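You operate a simulated robot arm through the tools that you are given. There is no shell and no other tool.

Carry out the task below with a simulated two-armed robot. There is one attempt and no reset: what you move stays moved.

TASK
Strip the brown block and brush the chips off it.
Fine: open the clamp, bush to the drip tray, bolt to the rack's empty hole, brush back. Set down upright: red block brush. What is to be rubbed or washed off counts as gone when no trace of it is left.

The check looks at the end state, three seconds after you hand in, the way a careful person would. Anything else that was tipped, shoved, dropped, spilled or broken makes it a failure.

THE ROBOT
Two 7-joint arms with two-finger parallel grippers on one trunk, on a base that drives. Base frame: it is fixed to the floor where the robot stands at the start and does not move with it; the origin is under the middle of the robot, x ahead of it, y to its left, z up; the surface under the hand at the start is at about z = 700. Units: mm, degrees, N and s.
The left shoulder is at the start at [50, 177, 1129], the right one opposite. With the tool pointing down near the work surface each hand reaches from about 100 to 680 mm from the robot's upright axis, wherever it stands, measured 20 degrees to its own side. Places, roughly: block clamp [500, 0, 800]; inside of the drip tray [500, 200, 700]; metal chips [500, 100, 700]; right hole of the bolt rack [700, -100, 700]. Payload 3.43 kg a hand.
The tool frame of a hand sits at the grasp point between the pads (the TCP): z along the fingers, y along the line on which they close. The tips reach 34 mm beyond it. Largest opening 128 mm; finger width 24, thickness 12; the body of the gripper, 48 by 130 mm, starts 96 mm behind the TCP.
Orientation is that of the tool frame in the base frame, as [roll, pitch, yaw] about the fixed x, y, z axes, in that order (R = Rz(yaw) Ry(pitch) Rx(roll)). With the fingers straight down and closing along the base's y, the tool's x points along the base's -x, its y along +y and its z along -z.

THE INTERFACE
- The arms move only by the tool jog_arm. It takes "left_moves", "right_moves" or both (then of equal length, played together; a hand with none holds still); each is a list of rows, each a list of 6 numbers: the shift along the tool's x, y, z in mm, then the turn, a rotation vector about the tool's x, y, z in degrees. In form: [[tx, ty, tz, rx, ry, rz], ...]. A call has 1 to 20 rows; each row shifts and turns the commanded pose from where the row before left it, along the tool's axes as they then stand. "left_hand" and "right_hand" are, for a hand that has rows, the closure in counts, from 0 (fully open) to 255 (shut), set as the call begins (left out, the last holds). Each row takes 0.2 s and may step no farther than 50 mm and 8.6 degrees from the row before; otherwise, or with a gripper value out of range, the whole call is refused. A pose out of reach is approached as far as the arm can. The call stops where the force on the tool passes 50 N (or 10 N more than at its start, if that is more) or the arm is blocked; 0.2 s more then pass. Each finger travels about 108 mm/s and halts on what it meets, pressing with about 22 N; the grip force reading is that of the motor and also rises with nothing between the fingers. The clock runs only during rows and for 0.2 s after the last one: add rows that do not move to give the fingers time. The reply holds the time, the measured pose of the TCP, the force on the tool along the base axes, the opening and the grip force, in the units named above and with some noise, with the torque about the TCP (base axes, N m) and any sound that the robot's microphone picked up, and new pictures: "views" is both (left out), scene, wrist or none (wrist: the cameras of the hands that moved).
- Cameras (640 x 400 px; columns grow to the right, rows downward): "scene" is now at [150.5, 38.5, 1283.4]; the picture's right is [0.20, -0.98, 0.00], its down [-0.63, -0.13, -0.76] and it looks along [0.75, 0.15, -0.64] (base axes); focal length 226 px, centre (320, 200). "left" rides on the left gripper at [76, 11, -160] in its tool frame; the picture's right is [-0.15, 0.99, 0.00], its down [-0.88, -0.13, -0.46] and it looks along [-0.45, -0.07, 0.89] (tool axes); focal length 234 px, centre (320, 200). "right" rides on the right gripper at [76, -11, -160] in its tool frame; the picture's right is [0.15, 0.99, 0.00], its down [-0.88, 0.13, -0.46] and it looks along [-0.45, 0.07, 0.89] (tool axes); focal length 234 px, centre (320, 200). There is no depth. A picture from a camera that has moved, and an enlarged one, comes with that camera's place and axes in the base frame and with its lens. The place of the scene camera against the robot may be out by one fixed shift of up to 25 mm in any direction.
- raise_lower(by): slides the trunk up (or, below 0, down) by that many mm; the arms and the scene camera ride with it, the base frame stays. It gives what a move gives, with no picture.
- steer(legs): drives the robot by 1 to 6 legs, each [ahead, turn to the left] in mm and degrees, along the robot's own axes; the way and the turn of a leg run together, so that a leg with both is an arc; at most 1500 mm and 180 degrees a leg. The arms and the cameras ride along, it lands a little off, and it stops where it bumps. It gives what a move gives, and a new picture of the scene camera.
- head_to(pan, tilt): turns the head with the scene camera to pan (to the left, within 80 degrees either way) and tilt (down, from -29 to 69), counted from straight ahead of the robot. It gives what a move gives, and a new picture of the scene camera.
- inspect(camera, box): a new picture of the part [left, top, right, bottom] of that camera's present view, enlarged. No time passes.
- sign_off(): hands the job in; it is judged then, once.

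Places have to be worked out from the pictures, the camera data and where the tool is seen. Open the grippers and draw the arms clear of the work before you hand the job in, unless the task says otherwise.

The tools are called after "Call:" as a command line: name --argument value ..., lists and objects as JSON in quotes. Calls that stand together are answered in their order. jog_arm: Moves the arms, as the interface text tells. Its arguments: {"type":"object","properties":{"left_moves":{"type":"array"},"left_hand":{"type":"number"},"right_moves":{"type":"array"},"right_hand":{"type":"number"},"views":{"type":"string","enum":["both","scene","wrist","none"]}},"required":[]} The other tools are called the same way: raise_lower (by) slides the trunk up or down; steer (legs) drives the base; head_to (pan, tilt) turns the head that bears the scene camera; inspect (camera, box) takes an enlarged picture of a part of a camera's view; sign_off () hands the job in.

At the start:

```text
time_s: 0.0
left_tcp_pos: [519.6, 319.1, 1037.9]
left_orientation: [179.9, 0.0, -179.9]
left_ft_force: [-0.1, -0.3, 0.5]
left_wrist_torque: [0.02, 0.0, -0.05]
left_width: 127.8
left_grasp_force: 0.0
right_tcp_pos: [426.3, -106.7, 1132.4]
right_orientation: [179.9, -0.1, 180.0]
right_ft_force: [-0.6, -0.3, -0.7]
right_wrist_torque: [0.0, -0.01, -0.02]
right_width: 128.1
right_grasp_force: 0.1
trunk travel left (down, up): [-300.0, 101.0]
robot x, y, heading: [0.5, -2.9, 0.1]
head pan, tilt: [11.6, 40.1]
```

scene: 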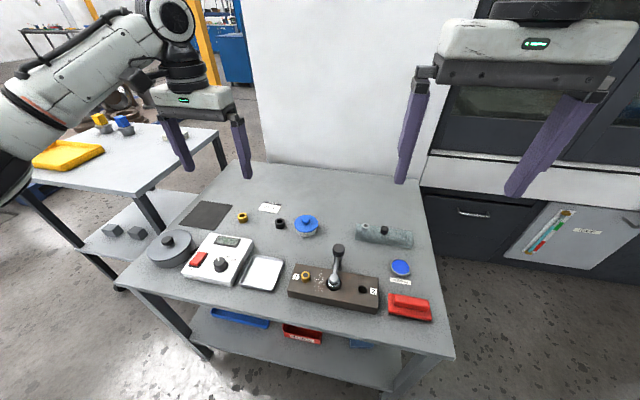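
right: 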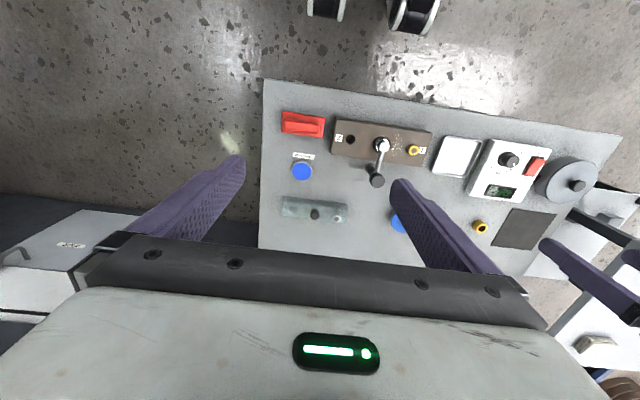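
left: 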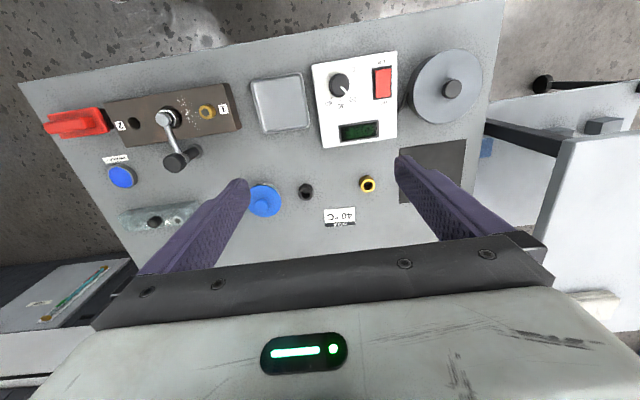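

I start by taking enlarged views of the block, the clamp, the rack and the brush to work out where things are.

Call:
inspect --camera "scene" --box '[270, 220, 450, 332]'

Call:
inspect --camera "right" --box '[260, 80, 460, 240]'

Call:
inspect --camera "left" --box '[20, 60, 260, 240]'

Call:
inspect --camera "scene" --box '[140, 190, 330, 310]'

```text
3.56 times, centred on (360, 276) of scene
camera zoom: at [150.5, 38.5, 1283.4], right [0.2, -0.98, 0.0], down [-0.63, -0.13, -0.76], along [0.75, 0.15, -0.64], focal length 805 px, centre (178, -70)
```

zoom: 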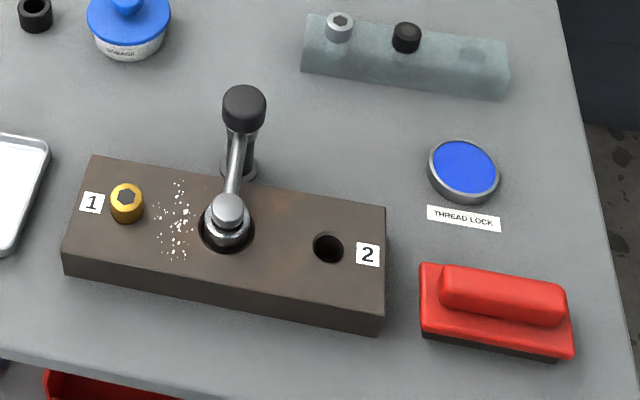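

```text
2.50 times, centred on (360, 160) of right
camera zoom: at [349.8, -117.2, 1294.0], right [-0.15, 0.99, 0.0], down [0.88, 0.13, 0.46], along [0.45, 0.07, -0.89], focal length 585 px, centre (220, 300)
```

zoom: 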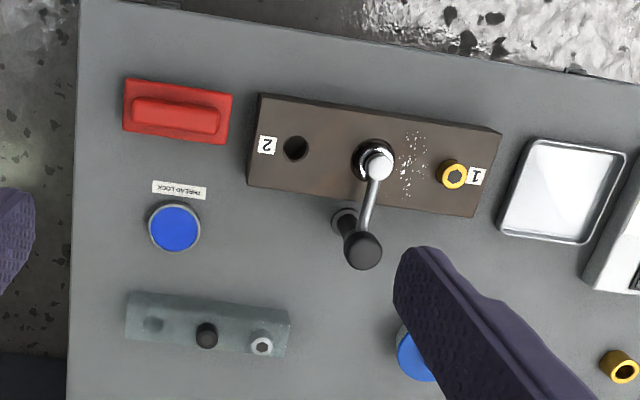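

```text
2.22 times, centred on (140, 150) of left
camera zoom: at [444.0, 331.5, 1197.7], right [0.15, 0.99, 0.0], down [0.88, -0.13, 0.46], along [0.45, -0.07, -0.89], focal length 520 px, centre (720, 311)
```

zoom: 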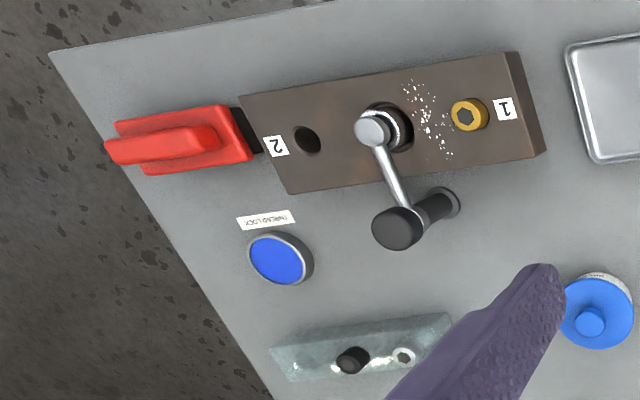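

```text
3.33 times, centred on (235, 250) of scene
camera zoom: at [150.5, 38.5, 1283.4], right [0.2, -0.98, 0.0], down [-0.63, -0.13, -0.76], along [0.75, 0.15, -0.64], focal length 755 px, centre (603, 33)
```

zoom: 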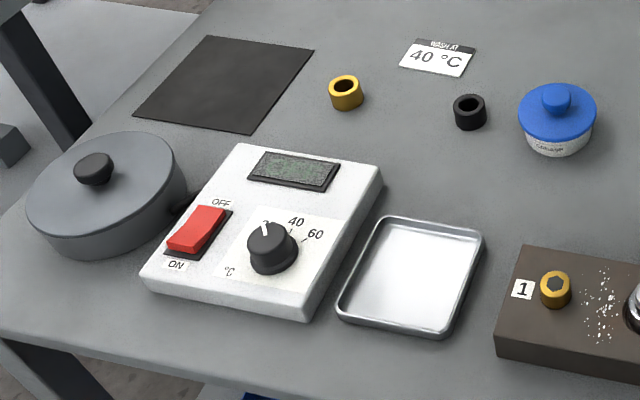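

The block sits around x 460 with the bush near [461, 122, 751], and the lever's knob near [537, 47, 784]. I bring the right hand over the block for a closer look.

Call:
jog_arm --right_moves '[[7, 20, 38, 0, 0, 0], [7, 20, 38, 0, 0, 0], [7, 20, 38, 0, 0, 0], [7, 20, 38, 0, 0, 0], [7, 20, 38, 0, 0, 0], [7, 20, 38, 0, 0, 0]]' --views "wrist"

```text
time_s: 1.4
left_tcp_pos: [520.2, 319.3, 1037.1]
left_orientation: [180.0, -0.1, -179.9]
left_ft_force: [-0.6, 0.0, -0.9]
left_wrist_torque: [-0.02, -0.05, -0.01]
left_width: 127.9
left_grasp_force: 0.0
right_tcp_pos: [387.0, 14.8, 905.5]
right_orientation: [180.0, -0.1, 179.9]
right_ft_force: [-0.9, 0.2, 0.1]
right_wrist_torque: [0.03, -0.02, -0.01]
right_width: 128.2
right_grasp_force: 0.1
trunk travel left (down, up): [-300.0, 101.0]
robot x, y, heading: [-2.6, -0.3, 0.1]
head pan, tilt: [11.6, 40.1]
camera right: at [309.4, 5.3, 1067.0], right [-0.15, 0.99, 0.0], down [0.88, 0.13, 0.46], along [0.45, 0.07, -0.89], focal length 234 px, centre (320, 200)
```

right: 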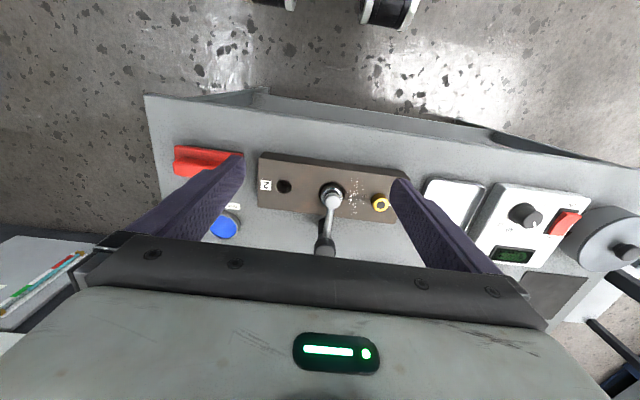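

The block is now central in the right camera. I zoom in to read the clamp, the bush and the chips.

Call:
inspect --camera "right" --box '[250, 140, 410, 240]'

Call:
inspect --camera "right" --box '[300, 160, 400, 222]'

Call:
inspect --camera "scene" --box '[350, 215, 420, 260]'

Call:
inspect --camera "scene" --box '[280, 235, 390, 315]'

```text
4.00 times, centred on (330, 190) of right
camera zoom: at [309.4, 5.3, 1067.0], right [-0.15, 0.99, 0.0], down [0.88, 0.13, 0.46], along [0.45, 0.07, -0.89], focal length 937 px, centre (280, 240)
```

zoom: 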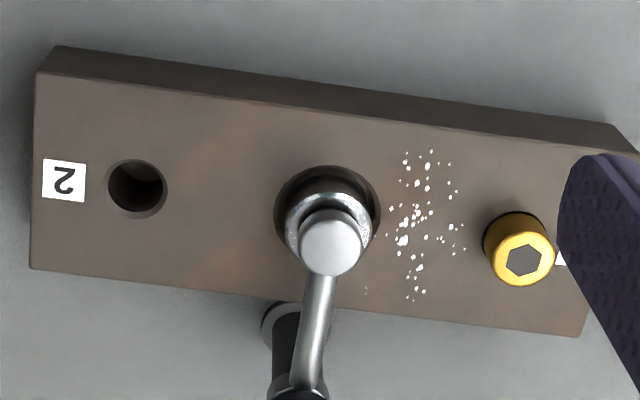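

```text
6.40 times, centred on (350, 191) of right
camera zoom: at [309.4, 5.3, 1067.0], right [-0.15, 0.99, 0.0], down [0.88, 0.13, 0.46], along [0.45, 0.07, -0.89], focal length 1499 px, centre (128, 258)
```

zoom: 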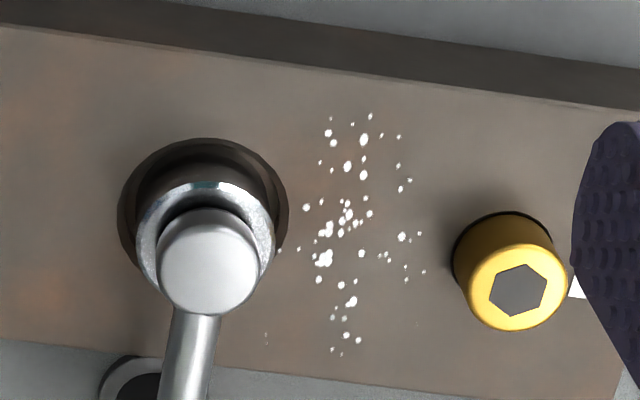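

```text
8.89 times, centred on (385, 238) of scene
camera zoom: at [150.6, 38.8, 1283.4], right [0.2, -0.98, 0.0], down [-0.63, -0.13, -0.76], along [0.75, 0.15, -0.64], focal length 2013 px, centre (-258, -133)
```

zoom: 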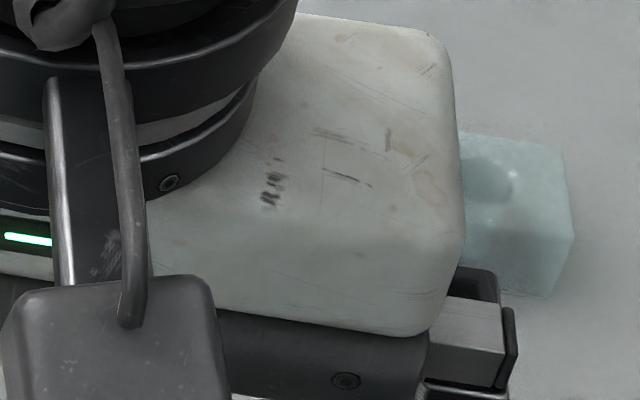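

```text
5.00 times, centred on (335, 275) of scene
camera zoom: at [150.6, 38.8, 1283.4], right [0.2, -0.98, 0.0], down [-0.63, -0.13, -0.76], along [0.75, 0.15, -0.64], focal length 1132 px, centre (245, -175)
```

zoom: 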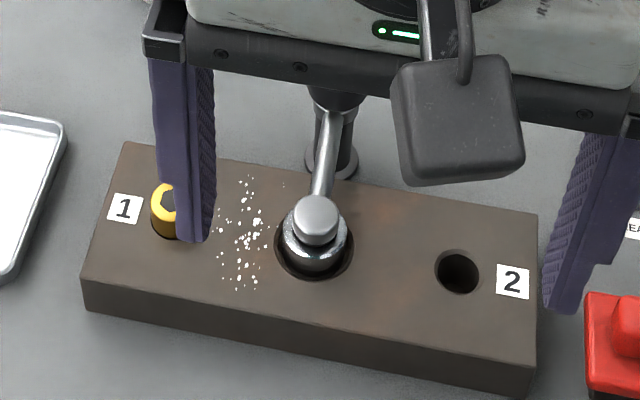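

The brass part in hole 1 has a hex socket (it looks like the bolt's head), and a chrome ring in the centre hole sits under the clamp's pad. To understand the clamp I move the right hand away and tilt the left camera to view it from a low angle.

Call:
jog_arm --left_moves '[[23, -28, 23, 0, 0, 0], [23, -28, 23, 0, 0, 0], [23, -28, 23, 0, 0, 0], [23, -28, 23, 0, 0, 0], [23, -28, 23, 0, 0, 0], [23, -28, 23, 0, 0, 0], [0, 0, 0, 0, 0, 8], [0, 0, 0, 0, 0, 8], [0, 0, 0, 0, 0, 8], [0, 0, 0, 0, 0, 8], [0, 0, 0, 0, 0, 8], [0, 0, 0, 0, -7.5, 0], [0, 0, 0, 0, -7.5, 0], [0, 0, 0, 0, -7.5, 0], [0, 0, 0, 0, -7.5, 0]]' --right_moves '[[0, -45, -20, 0, 0, 0], [0, -45, -20, 0, 0, 0], [0, -45, -20, 0, 0, 0], [0, -45, -20, 0, 0, 0], [0, -45, -20, 0, 0, 0], [0, -45, -20, 0, 0, 0], [0, 0, 0, 0, 0, 0], [0, 0, 0, 0, 0, 0], [0, 0, 0, 0, 0, 0], [0, 0, 0, 0, 0, 0], [0, 0, 0, 0, 0, 0], [0, 0, 0, 0, 0, 0], [0, 0, 0, 0, 0, 0], [0, 0, 0, 0, 0, 0], [0, 0, 0, 0, 0, 0]]' --views "both"

```text
time_s: 4.6
left_tcp_pos: [381.6, 151.3, 901.5]
left_orientation: [-180.0, 30.3, 140.0]
left_ft_force: [-0.2, 0.6, 0.6]
left_wrist_torque: [-0.01, 0.0, -0.04]
left_width: 127.9
left_grasp_force: 0.0
right_tcp_pos: [381.7, -259.1, 1024.8]
right_orientation: [-179.9, 0.0, 179.9]
right_ft_force: [0.2, 0.2, 0.9]
right_wrist_torque: [-0.02, 0.02, -0.01]
right_width: 127.7
right_grasp_force: 0.0
trunk travel left (down, up): [-300.0, 101.0]
robot x, y, heading: [3.0, -1.0, 0.0]
head pan, tilt: [11.6, 40.1]
camera scene: at [150.2, 38.7, 1283.5], right [0.2, -0.98, 0.0], down [-0.63, -0.13, -0.77], along [0.75, 0.15, -0.64], focal length 226 px, centre (320, 200)
camera right: at [305.3, -267.5, 1186.4], right [-0.15, 0.99, 0.0], down [0.88, 0.13, 0.46], along [0.45, 0.07, -0.89], focal length 234 px, centre (320, 200)
camera left: at [277.3, 254.5, 1001.0], right [0.73, 0.68, 0.07], down [0.32, -0.44, 0.84], along [0.6, -0.59, -0.54], focal length 234 px, centre (320, 200)
```

scene: 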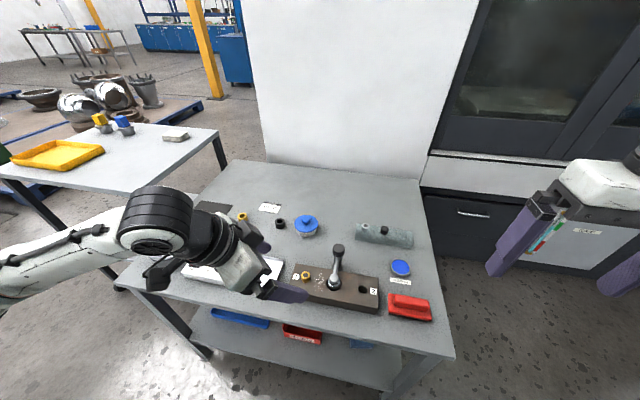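
right: 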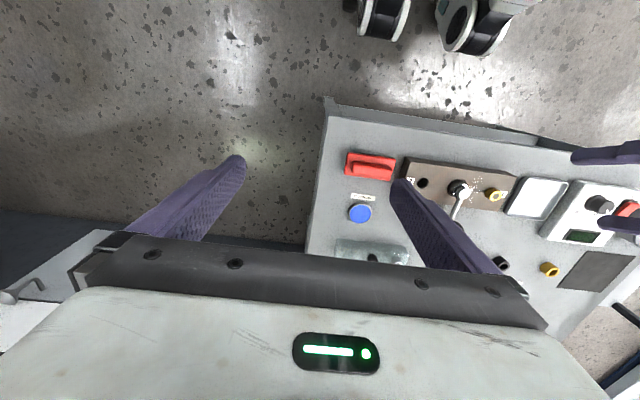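
left: 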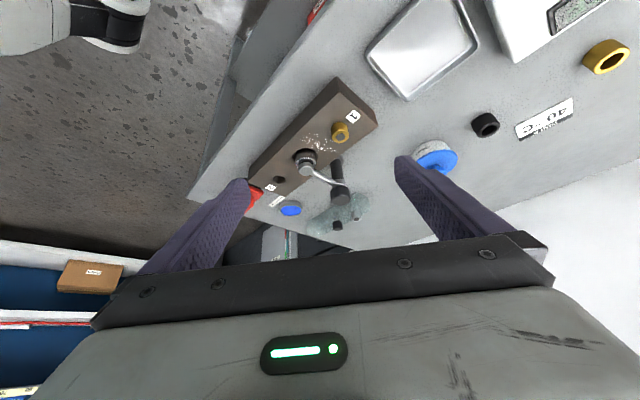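

The left camera now sees the clamp from the side (upside down). I enlarge it.

Call:
inspect --camera "left" --box '[270, 100, 390, 220]'

Call:
inspect --camera "left" --box '[280, 130, 360, 210]'

Call:
inspect --camera "scene" --box '[345, 210, 425, 260]'

Call:
inspect --camera "scene" --box '[280, 235, 400, 315]'

```text
3.33 times, centred on (330, 160) of left
camera zoom: at [277.3, 254.5, 1001.0], right [0.73, 0.68, 0.07], down [0.32, -0.44, 0.84], along [0.6, -0.59, -0.54], focal length 781 px, centre (287, 333)
```

zoom: 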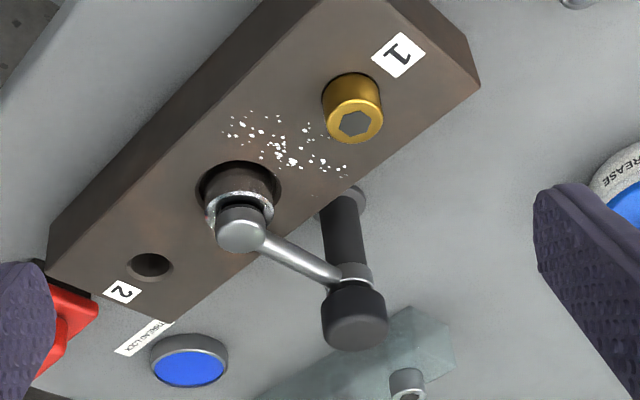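

```text
5.00 times, centred on (320, 170) of left
camera zoom: at [277.3, 254.5, 1001.0], right [0.73, 0.68, 0.07], down [0.32, -0.44, 0.84], along [0.6, -0.59, -0.54], focal length 1171 px, centre (320, 350)
```

zoom: 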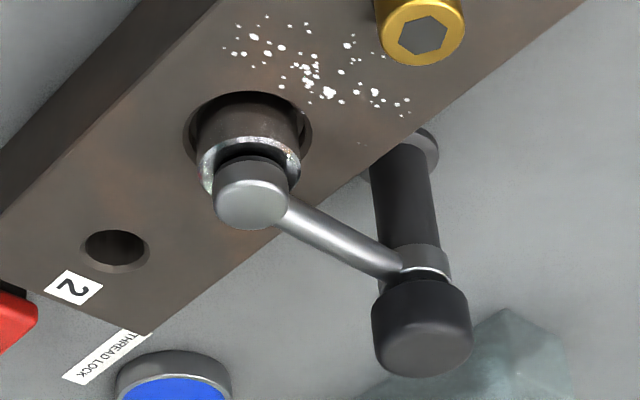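

```text
8.00 times, centred on (385, 235) of scene
camera zoom: at [150.2, 38.7, 1283.5], right [0.2, -0.98, 0.0], down [-0.63, -0.13, -0.77], along [0.75, 0.15, -0.64], focal length 1811 px, centre (-200, -80)
```

zoom: 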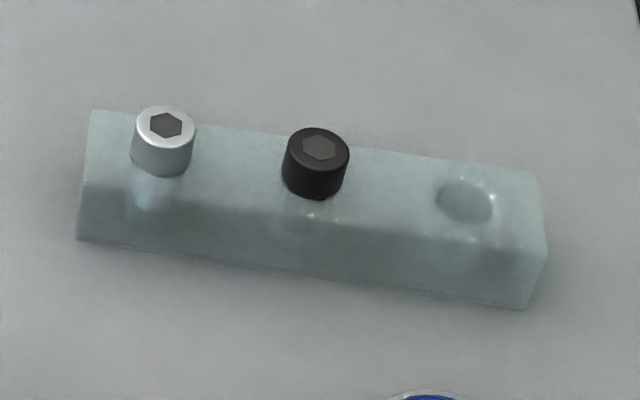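

```text
5.00 times, centred on (340, 275) of scene
camera zoom: at [150.2, 38.7, 1283.5], right [0.2, -0.98, 0.0], down [-0.63, -0.13, -0.77], along [0.75, 0.15, -0.64], focal length 1132 px, centre (220, -175)
```

zoom: 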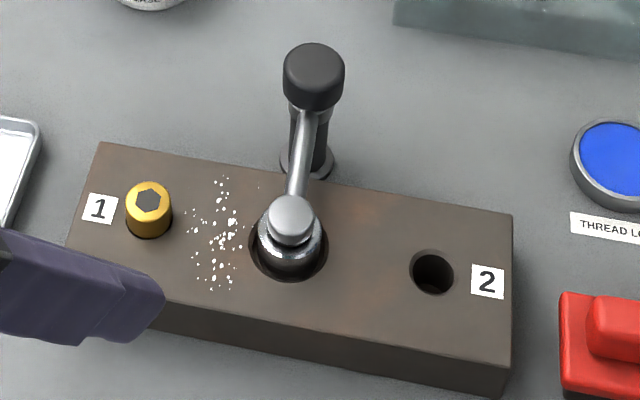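

Now the clamp is clear: a post on the table at about [537, 47] with a black knob on top (~z 786) and a chrome arm whose pad presses on the chrome bush. I straighten the left hand again and hover it over the knob.

Call:
jog_arm --left_moves '[[0, 0, 0, 0, 7.5, 0], [0, 0, 0, 0, 7.5, 0], [0, 0, 0, 0, 7.5, 0], [0, 0, 0, 0, 7.5, 0], [0, 0, 0, 0, 0, -8], [0, 0, 0, 0, 0, -8], [0, 0, 0, 0, 0, -8], [0, 0, 0, 0, 0, -8], [0, 0, 0, 0, 0, -8], [-31, -21, 10.3, 0, 0, 0], [-31, -21, 10.3, 0, 0, 0], [-31, -21, 10.3, 0, 0, 0], [-31, -21, 10.3, 0, 0, 0], [-31, -21, 10.3, 0, 0, 0]]' --views "both"

Call:
inspect --camera "left" --box '[240, 100, 400, 220]'

```text
time_s: 7.6
left_tcp_pos: [534.2, 44.6, 847.5]
left_orientation: [-180.0, 0.0, 180.0]
left_ft_force: [0.1, 0.6, -0.2]
left_wrist_torque: [-0.02, 0.01, 0.01]
left_width: 128.0
left_grasp_force: 0.0
right_tcp_pos: [384.3, -258.5, 1024.3]
right_orientation: [180.0, 0.0, -180.0]
right_ft_force: [-0.2, 0.6, 0.3]
right_wrist_torque: [-0.02, -0.03, -0.03]
right_width: 127.9
right_grasp_force: 0.0
trunk travel left (down, up): [-300.0, 101.0]
robot x, y, heading: [-2.1, -0.3, -0.1]
head pan, tilt: [11.6, 40.1]
camera scene: at [150.7, 38.1, 1283.4], right [0.2, -0.98, 0.0], down [-0.63, -0.13, -0.76], along [0.75, 0.15, -0.64], focal length 226 px, centre (320, 200)
camera left: at [458.6, 58.1, 1007.8], right [0.15, 0.99, 0.0], down [0.88, -0.13, 0.45], along [0.45, -0.07, -0.89], focal length 234 px, centre (320, 200)
```

scene: 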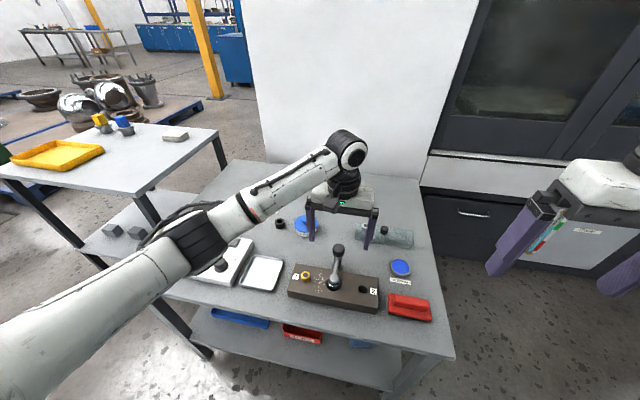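
left: 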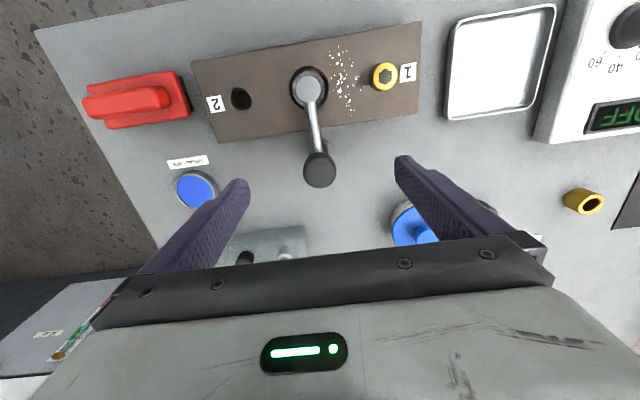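

```text
3.33 times, centred on (320, 160) of left
camera zoom: at [458.6, 58.1, 1007.8], right [0.15, 0.99, 0.0], down [0.88, -0.13, 0.45], along [0.45, -0.07, -0.89], focal length 781 px, centre (320, 333)
```

zoom: 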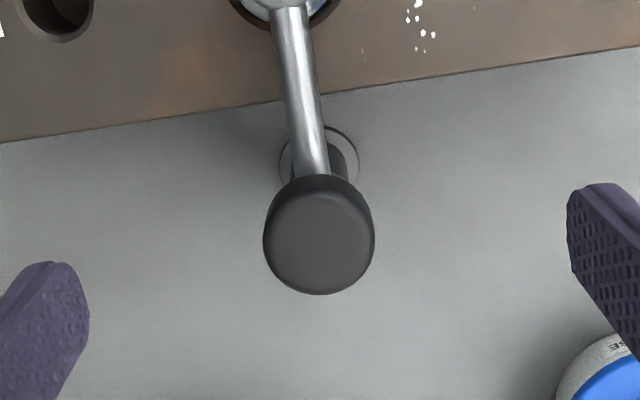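

The knob's top centre appears about 4 mm further ahead than the tool axis. I correct by that, lower to about z 780 and close on the knob.

Call:
jog_arm --left_moves '[[-4, 0, 20, 0, 0, 0], [0, 0, 24, 0, 0, 0], [0, 0, 24, 0, 0, 0]]' --views "none"

Call:
jog_arm --left_moves '[[0, 0, 0, 0, 0, 0], [0, 0, 0, 0, 0, 0], [0, 0, 0, 0, 0, 0], [0, 0, 0, 0, 0, 0]]' --left_hand 255 --views "both"

```text
time_s: 8.4
left_tcp_pos: [538.9, 48.3, 779.5]
left_orientation: [180.0, 0.0, 179.9]
left_ft_force: [1.0, 0.4, 0.3]
left_wrist_torque: [-0.03, 0.02, -0.01]
left_width: 128.1
left_grasp_force: 0.0
right_tcp_pos: [383.4, -258.9, 1024.2]
right_orientation: [180.0, 0.0, 179.9]
right_ft_force: [0.1, -0.6, -0.1]
right_wrist_torque: [0.04, 0.0, 0.0]
right_width: 127.8
right_grasp_force: 0.1
trunk travel left (down, up): [-300.0, 101.0]
robot x, y, heading: [2.8, -1.3, -0.1]
head pan, tilt: [11.6, 40.1]
```

```text
time_s: 9.4
left_tcp_pos: [539.6, 45.2, 780.2]
left_orientation: [-179.8, 0.0, 179.9]
left_ft_force: [0.5, -12.2, -4.1]
left_wrist_torque: [0.27, -0.5, -0.01]
left_width: 33.8
left_grasp_force: 45.0
right_tcp_pos: [384.0, -259.0, 1024.7]
right_orientation: [179.9, 0.0, 179.9]
right_ft_force: [0.6, -0.4, 0.2]
right_wrist_torque: [0.0, -0.03, 0.02]
right_width: 128.0
right_grasp_force: 0.1
trunk travel left (down, up): [-300.0, 101.0]
robot x, y, heading: [-0.7, 1.3, -0.1]
head pan, tilt: [11.6, 40.1]
camera scene: at [150.8, 37.3, 1283.3], right [0.2, -0.98, 0.0], down [-0.63, -0.13, -0.76], along [0.75, 0.15, -0.64], focal length 226 px, centre (320, 200)
camera left: at [463.5, 57.6, 939.4], right [0.15, 0.99, 0.0], down [0.88, -0.13, 0.46], along [0.45, -0.07, -0.89], focal length 234 px, centre (320, 200)
```

scene: 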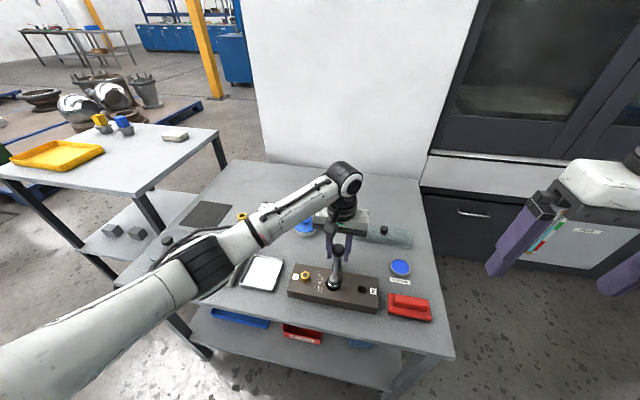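
left: 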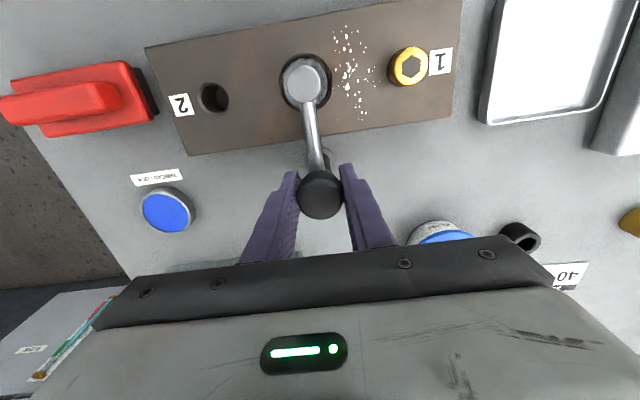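

The knob is gripped (33.8 mm wide), with a slight sideways load of 12 N. I shift 1.5 mm to relieve it and try a small turn that swings the arm to the right, watching the torque.

Call:
jog_arm --left_moves '[[0, -1.5, 0, 0, 0, 0], [0, 0, 0, 0, 0, -4], [0, 0, 0, 0, 0, -4]]' --views "wrist"

```text
time_s: 10.2
left_tcp_pos: [539.6, 44.8, 780.1]
left_orientation: [179.9, -0.1, -171.9]
left_ft_force: [-5.6, -9.5, -5.3]
left_wrist_torque: [-0.17, -1.33, -0.04]
left_width: 33.7
left_grasp_force: 45.3
right_tcp_pos: [382.6, -258.1, 1025.3]
right_orientation: [179.9, 0.1, -179.9]
right_ft_force: [0.3, -0.5, -0.7]
right_wrist_torque: [0.0, 0.0, 0.0]
right_width: 128.0
right_grasp_force: 0.1
trunk travel left (down, up): [-300.0, 101.0]
robot x, y, heading: [1.1, 3.8, -0.1]
head pan, tilt: [11.6, 40.1]
camera left: at [463.0, 46.1, 939.6], right [0.01, 1.0, 0.0], down [0.89, 0.0, 0.45], along [0.45, 0.0, -0.89], focal length 234 px, centre (320, 200)
```

left: 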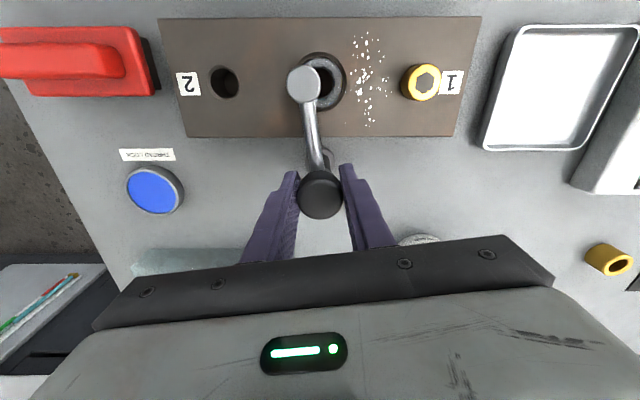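

The arm swings freely with the knob and the bush stays in its hole. I continue turning to about 90 degrees.

Call:
jog_arm --left_moves '[[1, -1.5, 0, 0, 0, 0], [0, 0, 0, 0, 0, -8], [0, 0, 0, 0, 0, -8], [0, 0, 0, 0, 0, -8], [0, 0, 0, 0, 0, -8], [0, 0, 0, 0, 0, -8]]' --views "wrist"

```text
time_s: 11.6
left_tcp_pos: [539.6, 42.9, 780.4]
left_orientation: [179.8, 0.0, -131.7]
left_ft_force: [-11.2, 3.5, -8.4]
left_wrist_torque: [-0.83, -0.18, 0.01]
left_width: 33.8
left_grasp_force: 45.0
right_tcp_pos: [382.9, -257.9, 1025.5]
right_orientation: [-180.0, -0.1, 180.0]
right_ft_force: [-1.0, 0.0, 1.0]
right_wrist_torque: [0.01, -0.02, 0.0]
right_width: 128.0
right_grasp_force: 0.1
trunk travel left (down, up): [-300.0, 101.0]
robot x, y, heading: [-1.5, -2.3, 0.0]
head pan, tilt: [11.6, 40.1]
camera left: at [481.4, -4.0, 939.6], right [-0.64, 0.77, 0.0], down [0.69, 0.57, 0.45], along [0.35, 0.29, -0.89], focal length 234 px, centre (320, 200)
```

left: 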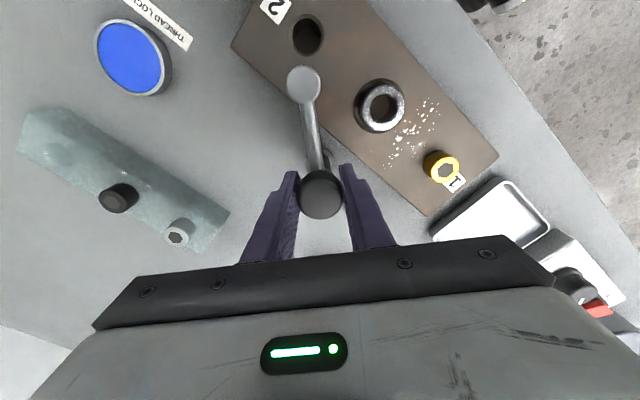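

Still moving freely with only a small side load. I keep turning the rest of the way.

Call:
jog_arm --left_moves '[[0.6, 1.4, 0, 0, 0, 0], [0, 0, 0, 0, 0, -8], [0, 0, 0, 0, 0, -8], [0, 0, 0, 0, 0, -8], [0, 0, 0, 0, 0, -8], [0, 0, 0, 0, 0, -8], [0, 0, 0, 0, 0, -4]]' --views "wrist"

```text
time_s: 13.2
left_tcp_pos: [539.5, 43.7, 780.3]
left_orientation: [-180.0, 0.0, -87.7]
left_ft_force: [2.8, 2.0, -10.3]
left_wrist_torque: [0.12, -0.19, -0.48]
left_width: 34.0
left_grasp_force: 45.0
right_tcp_pos: [383.6, -258.0, 1025.3]
right_orientation: [179.9, -0.1, 180.0]
right_ft_force: [-1.1, 0.1, -0.3]
right_wrist_torque: [-0.02, -0.01, 0.01]
right_width: 127.9
right_grasp_force: 0.1
trunk travel left (down, up): [-300.0, 101.0]
robot x, y, heading: [2.8, -0.5, 0.2]
head pan, tilt: [11.6, 40.1]
camera left: at [531.7, -31.5, 939.6], right [-0.99, 0.11, 0.0], down [0.1, 0.88, 0.46], along [0.05, 0.45, -0.89], focal length 234 px, centre (320, 200)
```

left: 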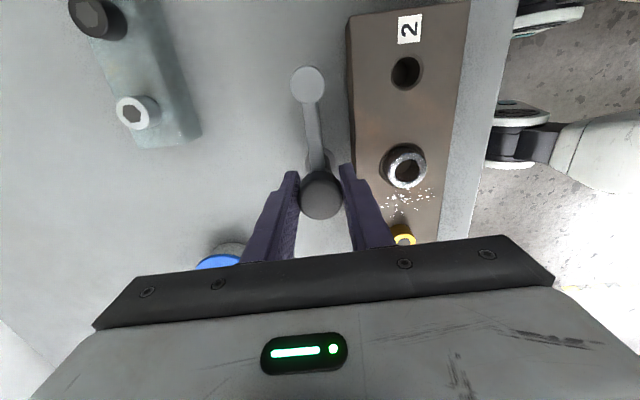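

The arm has turned about 92 degrees; a torque of about 0.5 N m has appeared, perhaps the stop. I test a few degrees more to find out.

Call:
jog_arm --left_moves '[[0, 0, 0, 0, 0, -3], [0, 0, 0, 0, 0, -3]]' --views "wrist"

```text
time_s: 13.8
left_tcp_pos: [540.6, 45.3, 780.1]
left_orientation: [-179.9, 0.0, -81.7]
left_ft_force: [2.2, -35.3, 9.2]
left_wrist_torque: [0.18, 0.15, 0.01]
left_width: 33.1
left_grasp_force: 45.4
right_tcp_pos: [382.9, -260.2, 1025.2]
right_orientation: [179.8, 0.0, -180.0]
right_ft_force: [-0.2, 0.3, -0.9]
right_wrist_torque: [-0.02, 0.03, -0.03]
right_width: 128.1
right_grasp_force: 0.1
trunk travel left (down, up): [-300.0, 101.0]
robot x, y, heading: [3.0, -0.6, 0.0]
head pan, tilt: [11.6, 40.1]
camera left: at [539.4, -30.1, 939.7], right [-1.0, 0.0, 0.0], down [0.0, 0.89, 0.46], along [0.0, 0.46, -0.89], focal length 234 px, centre (320, 200)
```

left: 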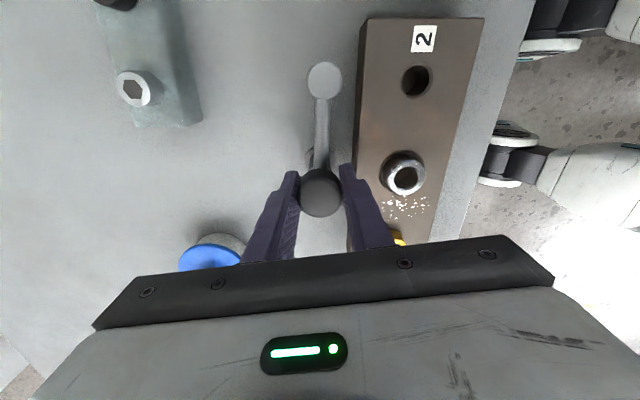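

The arm has met its stop at about 90 degrees, so the clamp is open. I release with only a partial opening (the bush stands near one finger) and rise.

Call:
jog_arm --left_moves '[[0, 0, 0, 0, 0, 0], [0, 0, 0, 0, 0, 0]]' --left_hand 150 --views "none"

Call:
jog_arm --left_moves '[[0, 0, -20, 0, 0, 0], [0, 0, -40, 0, 0, 0], [0, 0, -40, 0, 0, 0]]' --views "both"

```text
time_s: 14.4
left_tcp_pos: [540.3, 53.0, 777.4]
left_orientation: [179.9, 0.7, -81.3]
left_ft_force: [0.2, -0.5, -0.1]
left_wrist_torque: [-0.01, 0.0, 0.01]
left_width: 52.6
left_grasp_force: 0.1
right_tcp_pos: [382.7, -257.9, 1025.1]
right_orientation: [-180.0, 0.0, -180.0]
right_ft_force: [-1.2, 0.3, 0.5]
right_wrist_torque: [-0.03, -0.01, -0.03]
right_width: 128.3
right_grasp_force: 0.1
trunk travel left (down, up): [-300.0, 101.0]
robot x, y, heading: [-2.0, 2.9, -0.1]
head pan, tilt: [11.6, 40.1]
```

```text
time_s: 15.1
left_tcp_pos: [522.7, 94.0, 767.9]
left_orientation: [174.6, 4.6, -78.6]
left_ft_force: [-0.7, -5.3, 23.0]
left_wrist_torque: [-0.5, 0.66, 0.24]
left_width: 55.3
left_grasp_force: 1.6
left hand out of reach, approached as far as the arm can: row 2, 3
right_tcp_pos: [381.9, -258.6, 1025.8]
right_orientation: [180.0, 0.1, 179.9]
right_ft_force: [0.8, 1.1, 0.1]
right_wrist_torque: [-0.06, -0.02, 0.02]
right_width: 127.8
right_grasp_force: 0.1
trunk travel left (down, up): [-300.0, 101.0]
robot x, y, heading: [3.5, 0.6, 0.1]
head pan, tilt: [11.6, 40.1]
stopped in row 3 (left hand): the force on the tool passed its limit at 60 N (the readings are from after the stop); the commanded pose is now the measured one
camera scene: at [149.7, 38.0, 1283.9], right [0.2, -0.98, 0.0], down [-0.63, -0.13, -0.77], along [0.75, 0.15, -0.64], focal length 226 px, centre (320, 200)
camera left: at [543.7, 9.9, 921.4], right [-0.99, -0.06, 0.1], down [0.0, 0.86, 0.51], along [-0.12, 0.51, -0.85], focal length 234 px, centre (320, 200)
```

scene: 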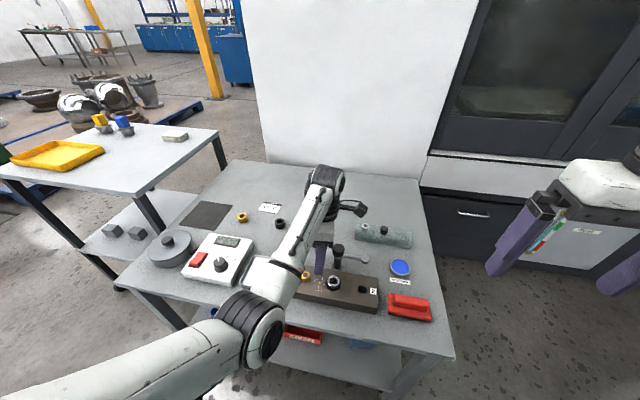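
left: 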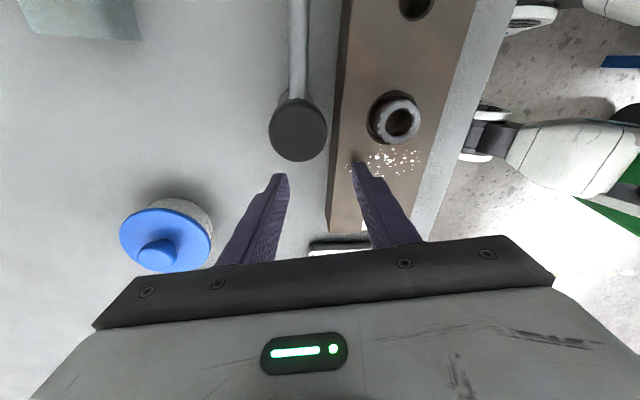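

On rising, the left wrist hit its turning limit and the hand slid to [523, 94, 768] with a fingertip touching the block's rear edge. I turn the wrist back and lift in small steps to get out.

Call:
jog_arm --left_moves '[[0, 0, -6, 0, 0, 5]]' --views "both"

```text
time_s: 15.4
left_tcp_pos: [522.2, 97.3, 768.8]
left_orientation: [174.8, 3.9, -80.9]
left_ft_force: [-0.9, -15.6, 27.2]
left_wrist_torque: [-0.93, 0.88, 0.44]
left_width: 56.1
left_grasp_force: 3.5
right_tcp_pos: [381.1, -260.5, 1025.2]
right_orientation: [179.9, 0.0, 179.8]
right_ft_force: [0.4, 0.1, 0.7]
right_wrist_torque: [0.0, -0.02, 0.0]
right_width: 128.1
right_grasp_force: 0.1
trunk travel left (down, up): [-300.0, 101.0]
robot x, y, heading: [0.5, -0.2, -0.4]
head pan, tilt: [11.6, 40.1]
stopped in row 1 (left hand): the force on the tool passed its limit at 72 N (the readings are from after the stop); the commanded pose is now the measured one
camera scene: at [149.1, 37.0, 1283.8], right [0.2, -0.98, 0.0], down [-0.63, -0.13, -0.77], along [0.75, 0.15, -0.64], focal length 226 px, centre (320, 200)
camera left: at [540.7, 13.3, 922.3], right [-0.99, -0.02, 0.1], down [0.03, 0.86, 0.5], along [-0.1, 0.5, -0.86], focal length 234 px, centre (320, 200)
```

scene: 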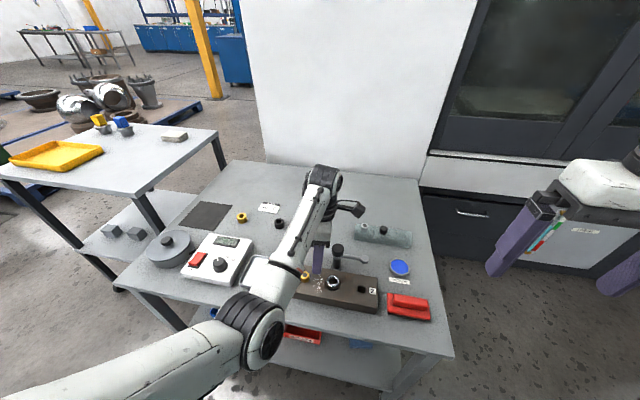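
left: 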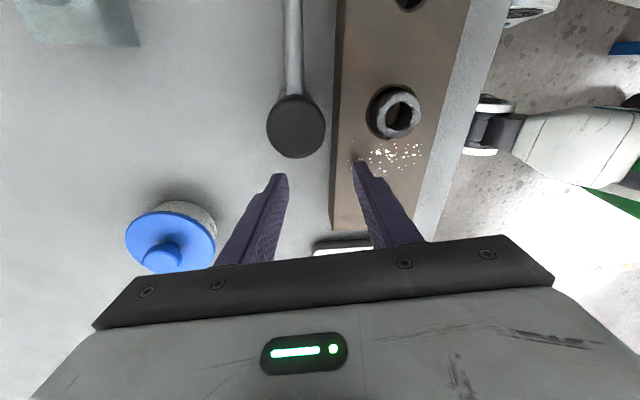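

Jogging while near the joint limit swings the arm unpredictably. I lift the whole arm with the trunk instead, which keeps the joints as they are.

Call:
raise_lower --by 95

Call:
inspect --camera "scene" --box '[120, 180, 440, 380]'

Call:
inspect --camera "left" --box '[0, 0, 640, 400]'

```text
time_s: 16.7
left_tcp_pos: [523.4, 100.4, 859.8]
left_orientation: [174.6, 4.3, -80.6]
left_ft_force: [0.0, -0.8, -0.9]
left_wrist_torque: [0.02, -0.05, 0.01]
left_width: 52.3
left_grasp_force: 0.1
right_tcp_pos: [382.9, -259.0, 1119.7]
right_orientation: [179.9, 0.0, 179.9]
right_ft_force: [-0.2, 0.6, -0.3]
right_wrist_torque: [0.02, -0.02, 0.02]
right_width: 128.0
right_grasp_force: 0.1
trunk travel left (down, up): [-395.0, 6.0]
robot x, y, heading: [-0.8, -1.0, -0.0]
head pan, tilt: [11.6, 40.1]
```

```text
2.00 times, centred on (280, 280) of scene
camera zoom: at [151.1, 37.8, 1378.3], right [0.2, -0.98, 0.0], down [-0.63, -0.13, -0.76], along [0.75, 0.15, -0.64], focal length 453 px, centre (400, 40)
```

zoom: 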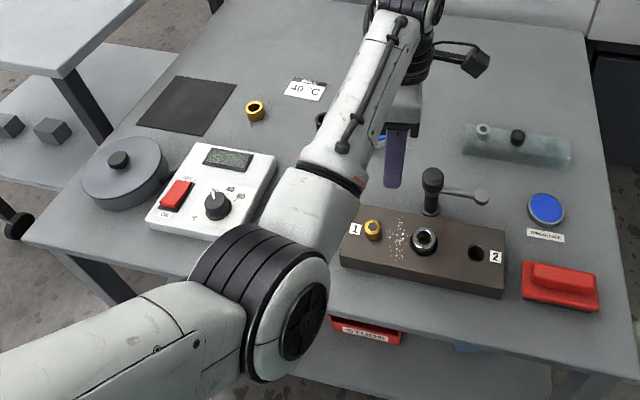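

```text
1.00 times, centred on (320, 200) of left (not enlarged: the box is as wide or as high as the picture)
camera zoom: at [542.2, 15.1, 1013.3], right [-0.99, -0.02, 0.1], down [0.03, 0.86, 0.51], along [-0.1, 0.51, -0.86], focal length 234 px, centre (320, 200)
```

zoom: 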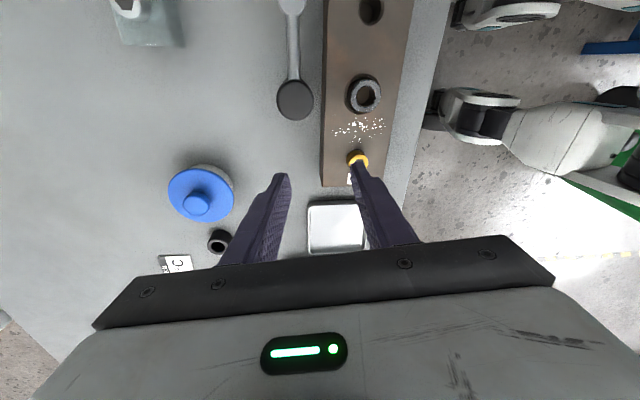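

The hand is free, the bush and block look undisturbed, and nothing else was touched. Now I turn the left wrist back from its limit.

Call:
jog_arm --left_moves '[[0, 0, 0, 0, 0, 8], [0, 0, 0, 0, 0, 8], [0, 0, 0, 0, 0, 8], [0, 0, 0, 0, 0, 8]]' --views "scene"

```text
time_s: 17.7
left_tcp_pos: [523.6, 96.6, 860.7]
left_orientation: [173.2, 0.5, -112.9]
left_ft_force: [0.3, -0.6, -0.2]
left_wrist_torque: [0.0, -0.02, 0.0]
left_width: 52.7
left_grasp_force: 0.1
right_tcp_pos: [383.2, -259.5, 1121.1]
right_orientation: [180.0, 0.0, 179.9]
right_ft_force: [0.4, -0.5, 0.0]
right_wrist_torque: [0.02, 0.0, 0.01]
right_width: 127.8
right_grasp_force: 0.0
trunk travel left (down, up): [-395.0, 6.0]
robot x, y, heading: [1.2, 1.5, -0.3]
head pan, tilt: [11.6, 40.1]
camera scene: at [150.9, 37.9, 1378.4], right [0.2, -0.98, 0.0], down [-0.63, -0.13, -0.76], along [0.75, 0.15, -0.64], focal length 226 px, centre (320, 200)
```

scene: 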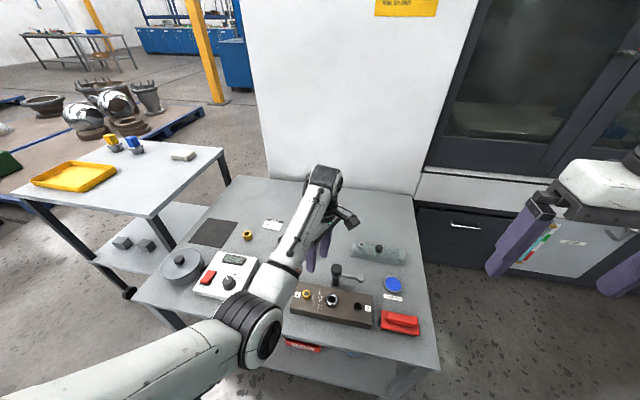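

That works well. I turn it on back to its normal heading and level it.

Call:
jog_arm --left_moves '[[0, 0, 0, 0, 0, 8.4], [0, 0, 0, 0, 0, 8.4], [0, 0, 0, 0, 0, 8.4], [0, 0, 0, 0, 0, 8.4], [0, 0, 0, 0, 0, 8.4], [0, 0, 0, 0, 0, 8.4], [0, 0, 0, 0, 0, 8.4], [0, 0, 0, 0, 0, 8.3], [0, 0, 0, 2.65, -6.27, 0]]' --views "both"

```text
time_s: 19.7
left_tcp_pos: [524.1, 98.6, 860.0]
left_orientation: [179.5, 0.5, -179.9]
left_ft_force: [1.0, 0.2, 0.2]
left_wrist_torque: [0.03, 0.0, 0.0]
left_width: 52.7
left_grasp_force: 0.0
right_tcp_pos: [382.8, -258.7, 1121.4]
right_orientation: [-179.9, 0.0, 180.0]
right_ft_force: [0.5, -0.8, -0.6]
right_wrist_torque: [-0.03, -0.02, -0.02]
right_width: 127.5
right_grasp_force: 0.0
trunk travel left (down, up): [-395.0, 6.0]
robot x, y, heading: [3.4, 0.6, -0.2]
head pan, tilt: [11.6, 40.1]
camera scene: at [150.5, 38.1, 1378.5], right [0.2, -0.98, 0.0], down [-0.63, -0.13, -0.77], along [0.75, 0.15, -0.64], focal length 226 px, centre (320, 200)
camera left: at [447.0, 108.9, 1019.9], right [0.14, 0.99, 0.01], down [0.88, -0.13, 0.46], along [0.46, -0.06, -0.89], focal length 234 px, centre (320, 200)
```

scene: 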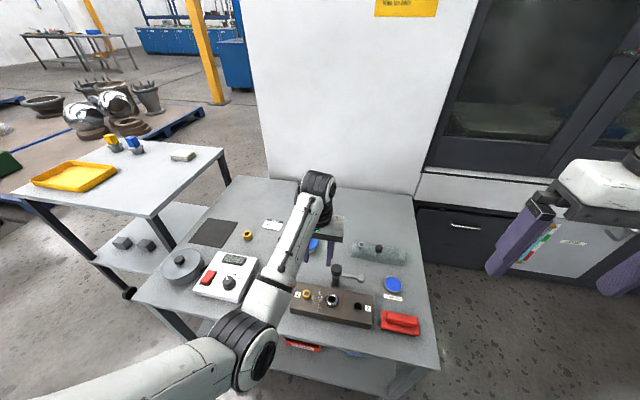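
left: 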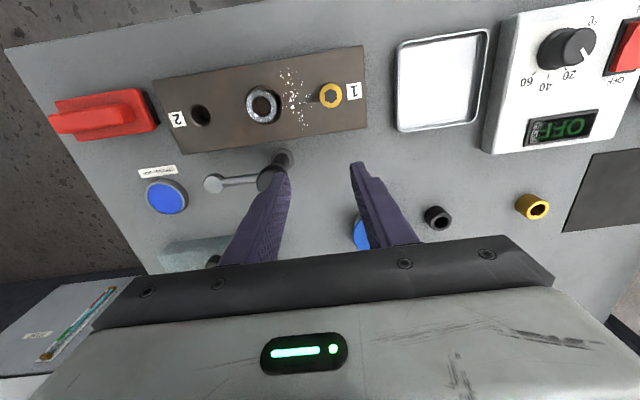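

The block hasn't moved (bolt still at about [464, 120]). Next the bush: I hover the left hand over it, fingers closing along y.

Call:
jog_arm --left_moves '[[21, -17, 6, 0.3, 0.3, 0], [21, -17, 6, 0, 0, 0], [21, -17, 6, 0, 0, 0]]' --left_hand 130 --views "both"

Call:
inspect --camera "left" --box '[240, 110, 400, 210]'

```text
time_s: 20.7
left_tcp_pos: [483.7, 65.3, 859.3]
left_orientation: [178.3, 2.7, -178.5]
left_ft_force: [-0.1, 0.0, 0.2]
left_wrist_torque: [0.01, 0.04, 0.01]
left_width: 62.7
left_grasp_force: 0.0
right_tcp_pos: [381.1, -258.6, 1120.2]
right_orientation: [180.0, 0.0, 179.9]
right_ft_force: [-0.2, 0.4, -0.1]
right_wrist_torque: [0.0, -0.01, 0.02]
right_width: 128.0
right_grasp_force: 0.0
trunk travel left (down, up): [-395.0, 6.0]
robot x, y, heading: [-0.7, 2.3, -0.1]
head pan, tilt: [11.6, 40.1]
stopped in row 3 (left hand): the arm was blocked; the commanded pose is now the measured one
camera scene: at [151.0, 37.9, 1378.4], right [0.2, -0.98, 0.0], down [-0.63, -0.13, -0.76], along [0.75, 0.15, -0.64], focal length 226 px, centre (320, 200)
camera left: at [399.8, 71.3, 1014.8], right [0.12, 0.99, 0.04], down [0.86, -0.12, 0.49], along [0.49, -0.03, -0.87], focal length 234 px, centre (320, 200)
```

scene: 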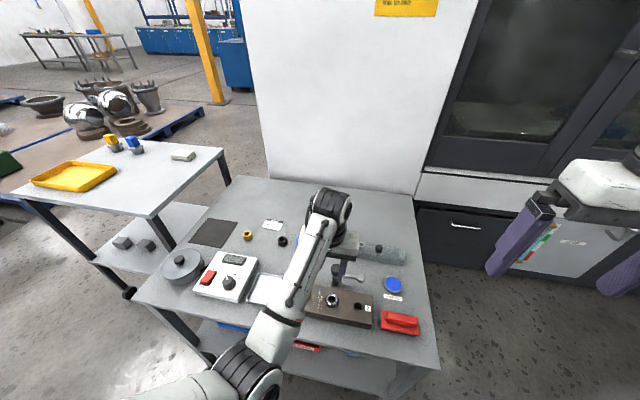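
left: 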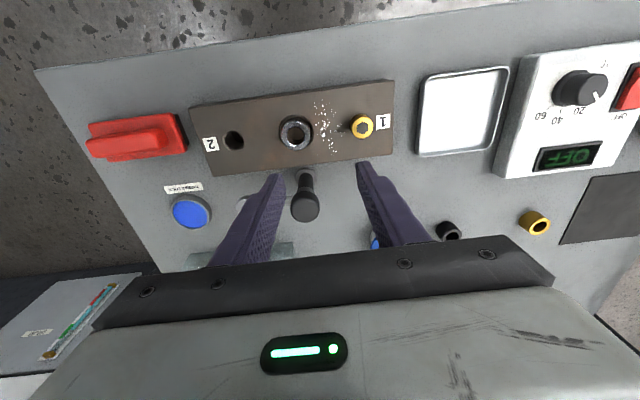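

```text
4.00 times, centred on (320, 160) of left
camera zoom: at [399.8, 71.3, 1014.8], right [0.12, 0.99, 0.04], down [0.86, -0.12, 0.49], along [0.49, -0.03, -0.87], focal length 937 px, centre (320, 360)
```

zoom: 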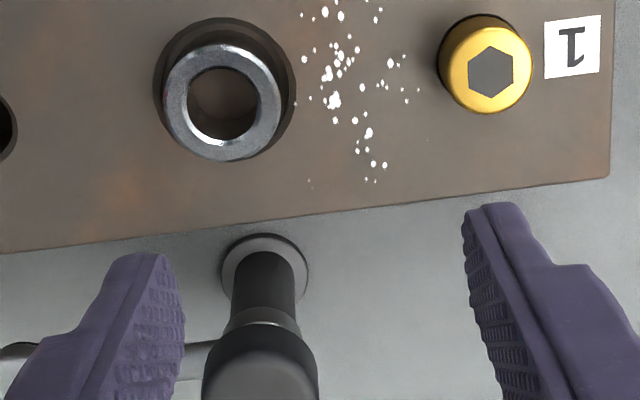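

The arm got blocked because its elbow has swung inward against the body. I take the left hand back up and out to the left to let the elbow swing out again.

Call:
jog_arm --left_moves '[[0, 15, -30, 0, 0, 0], [0, 35, -28, 0, 0, 0], [0, 35, -28, 0, 0, 0], [0, 35, -28, 0, 0, 0], [0, 35, -28, 0, 0, 0], [0, 35, -28, 0, 0, 0], [0, 35, -10, 0, 0, 0], [0, 35, -10, 0, 0, 0]]' --views "both"

```text
time_s: 22.0
left_tcp_pos: [467.6, 269.8, 845.7]
left_orientation: [175.1, -8.5, -176.8]
left_ft_force: [-0.8, -0.6, -0.2]
left_wrist_torque: [-0.02, 0.03, -0.01]
left_width: 62.6
left_grasp_force: 0.1
left hand out of reach, approached as far as the arm can: row 1, 2, 3, 4, 5, 6
right_tcp_pos: [382.8, -259.6, 1120.6]
right_orientation: [-180.0, 0.0, 179.9]
right_ft_force: [0.0, -0.1, -0.5]
right_wrist_torque: [-0.03, -0.02, 0.0]
right_width: 128.1
right_grasp_force: 0.0
trunk travel left (down, up): [-395.0, 6.0]
robot x, y, heading: [-2.1, -4.4, 0.1]
head pan, tilt: [11.6, 40.1]
stopped in row 6 (left hand): the arm was blocked; the commanded pose is now the measured one
camera scene: at [150.9, 38.0, 1378.4], right [0.2, -0.98, 0.0], down [-0.63, -0.13, -0.76], along [0.75, 0.15, -0.64], focal length 226 px, centre (320, 200)
camera left: at [417.2, 265.0, 1015.4], right [0.1, 0.99, 0.06], down [0.94, -0.12, 0.31], along [0.31, 0.03, -0.95], focal length 234 px, centre (320, 200)
```

scene: 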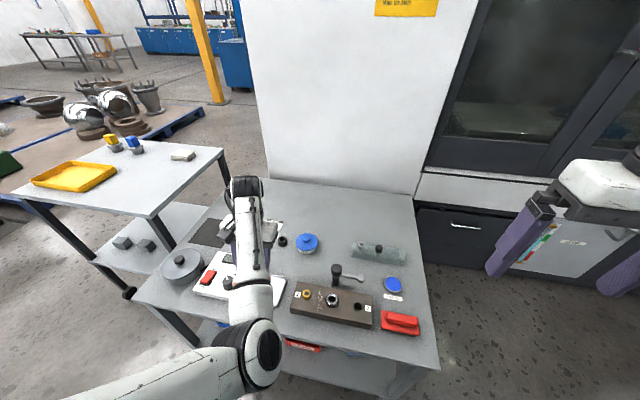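
left: 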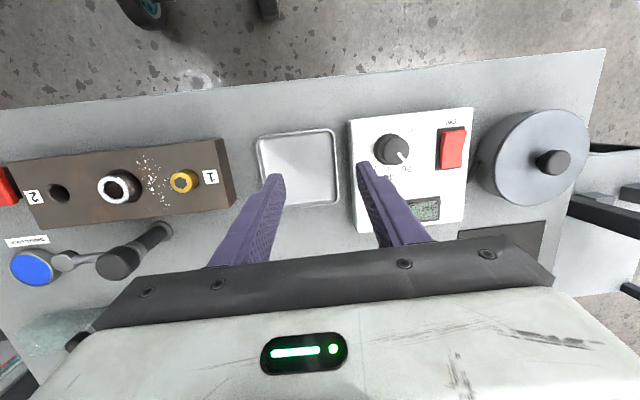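

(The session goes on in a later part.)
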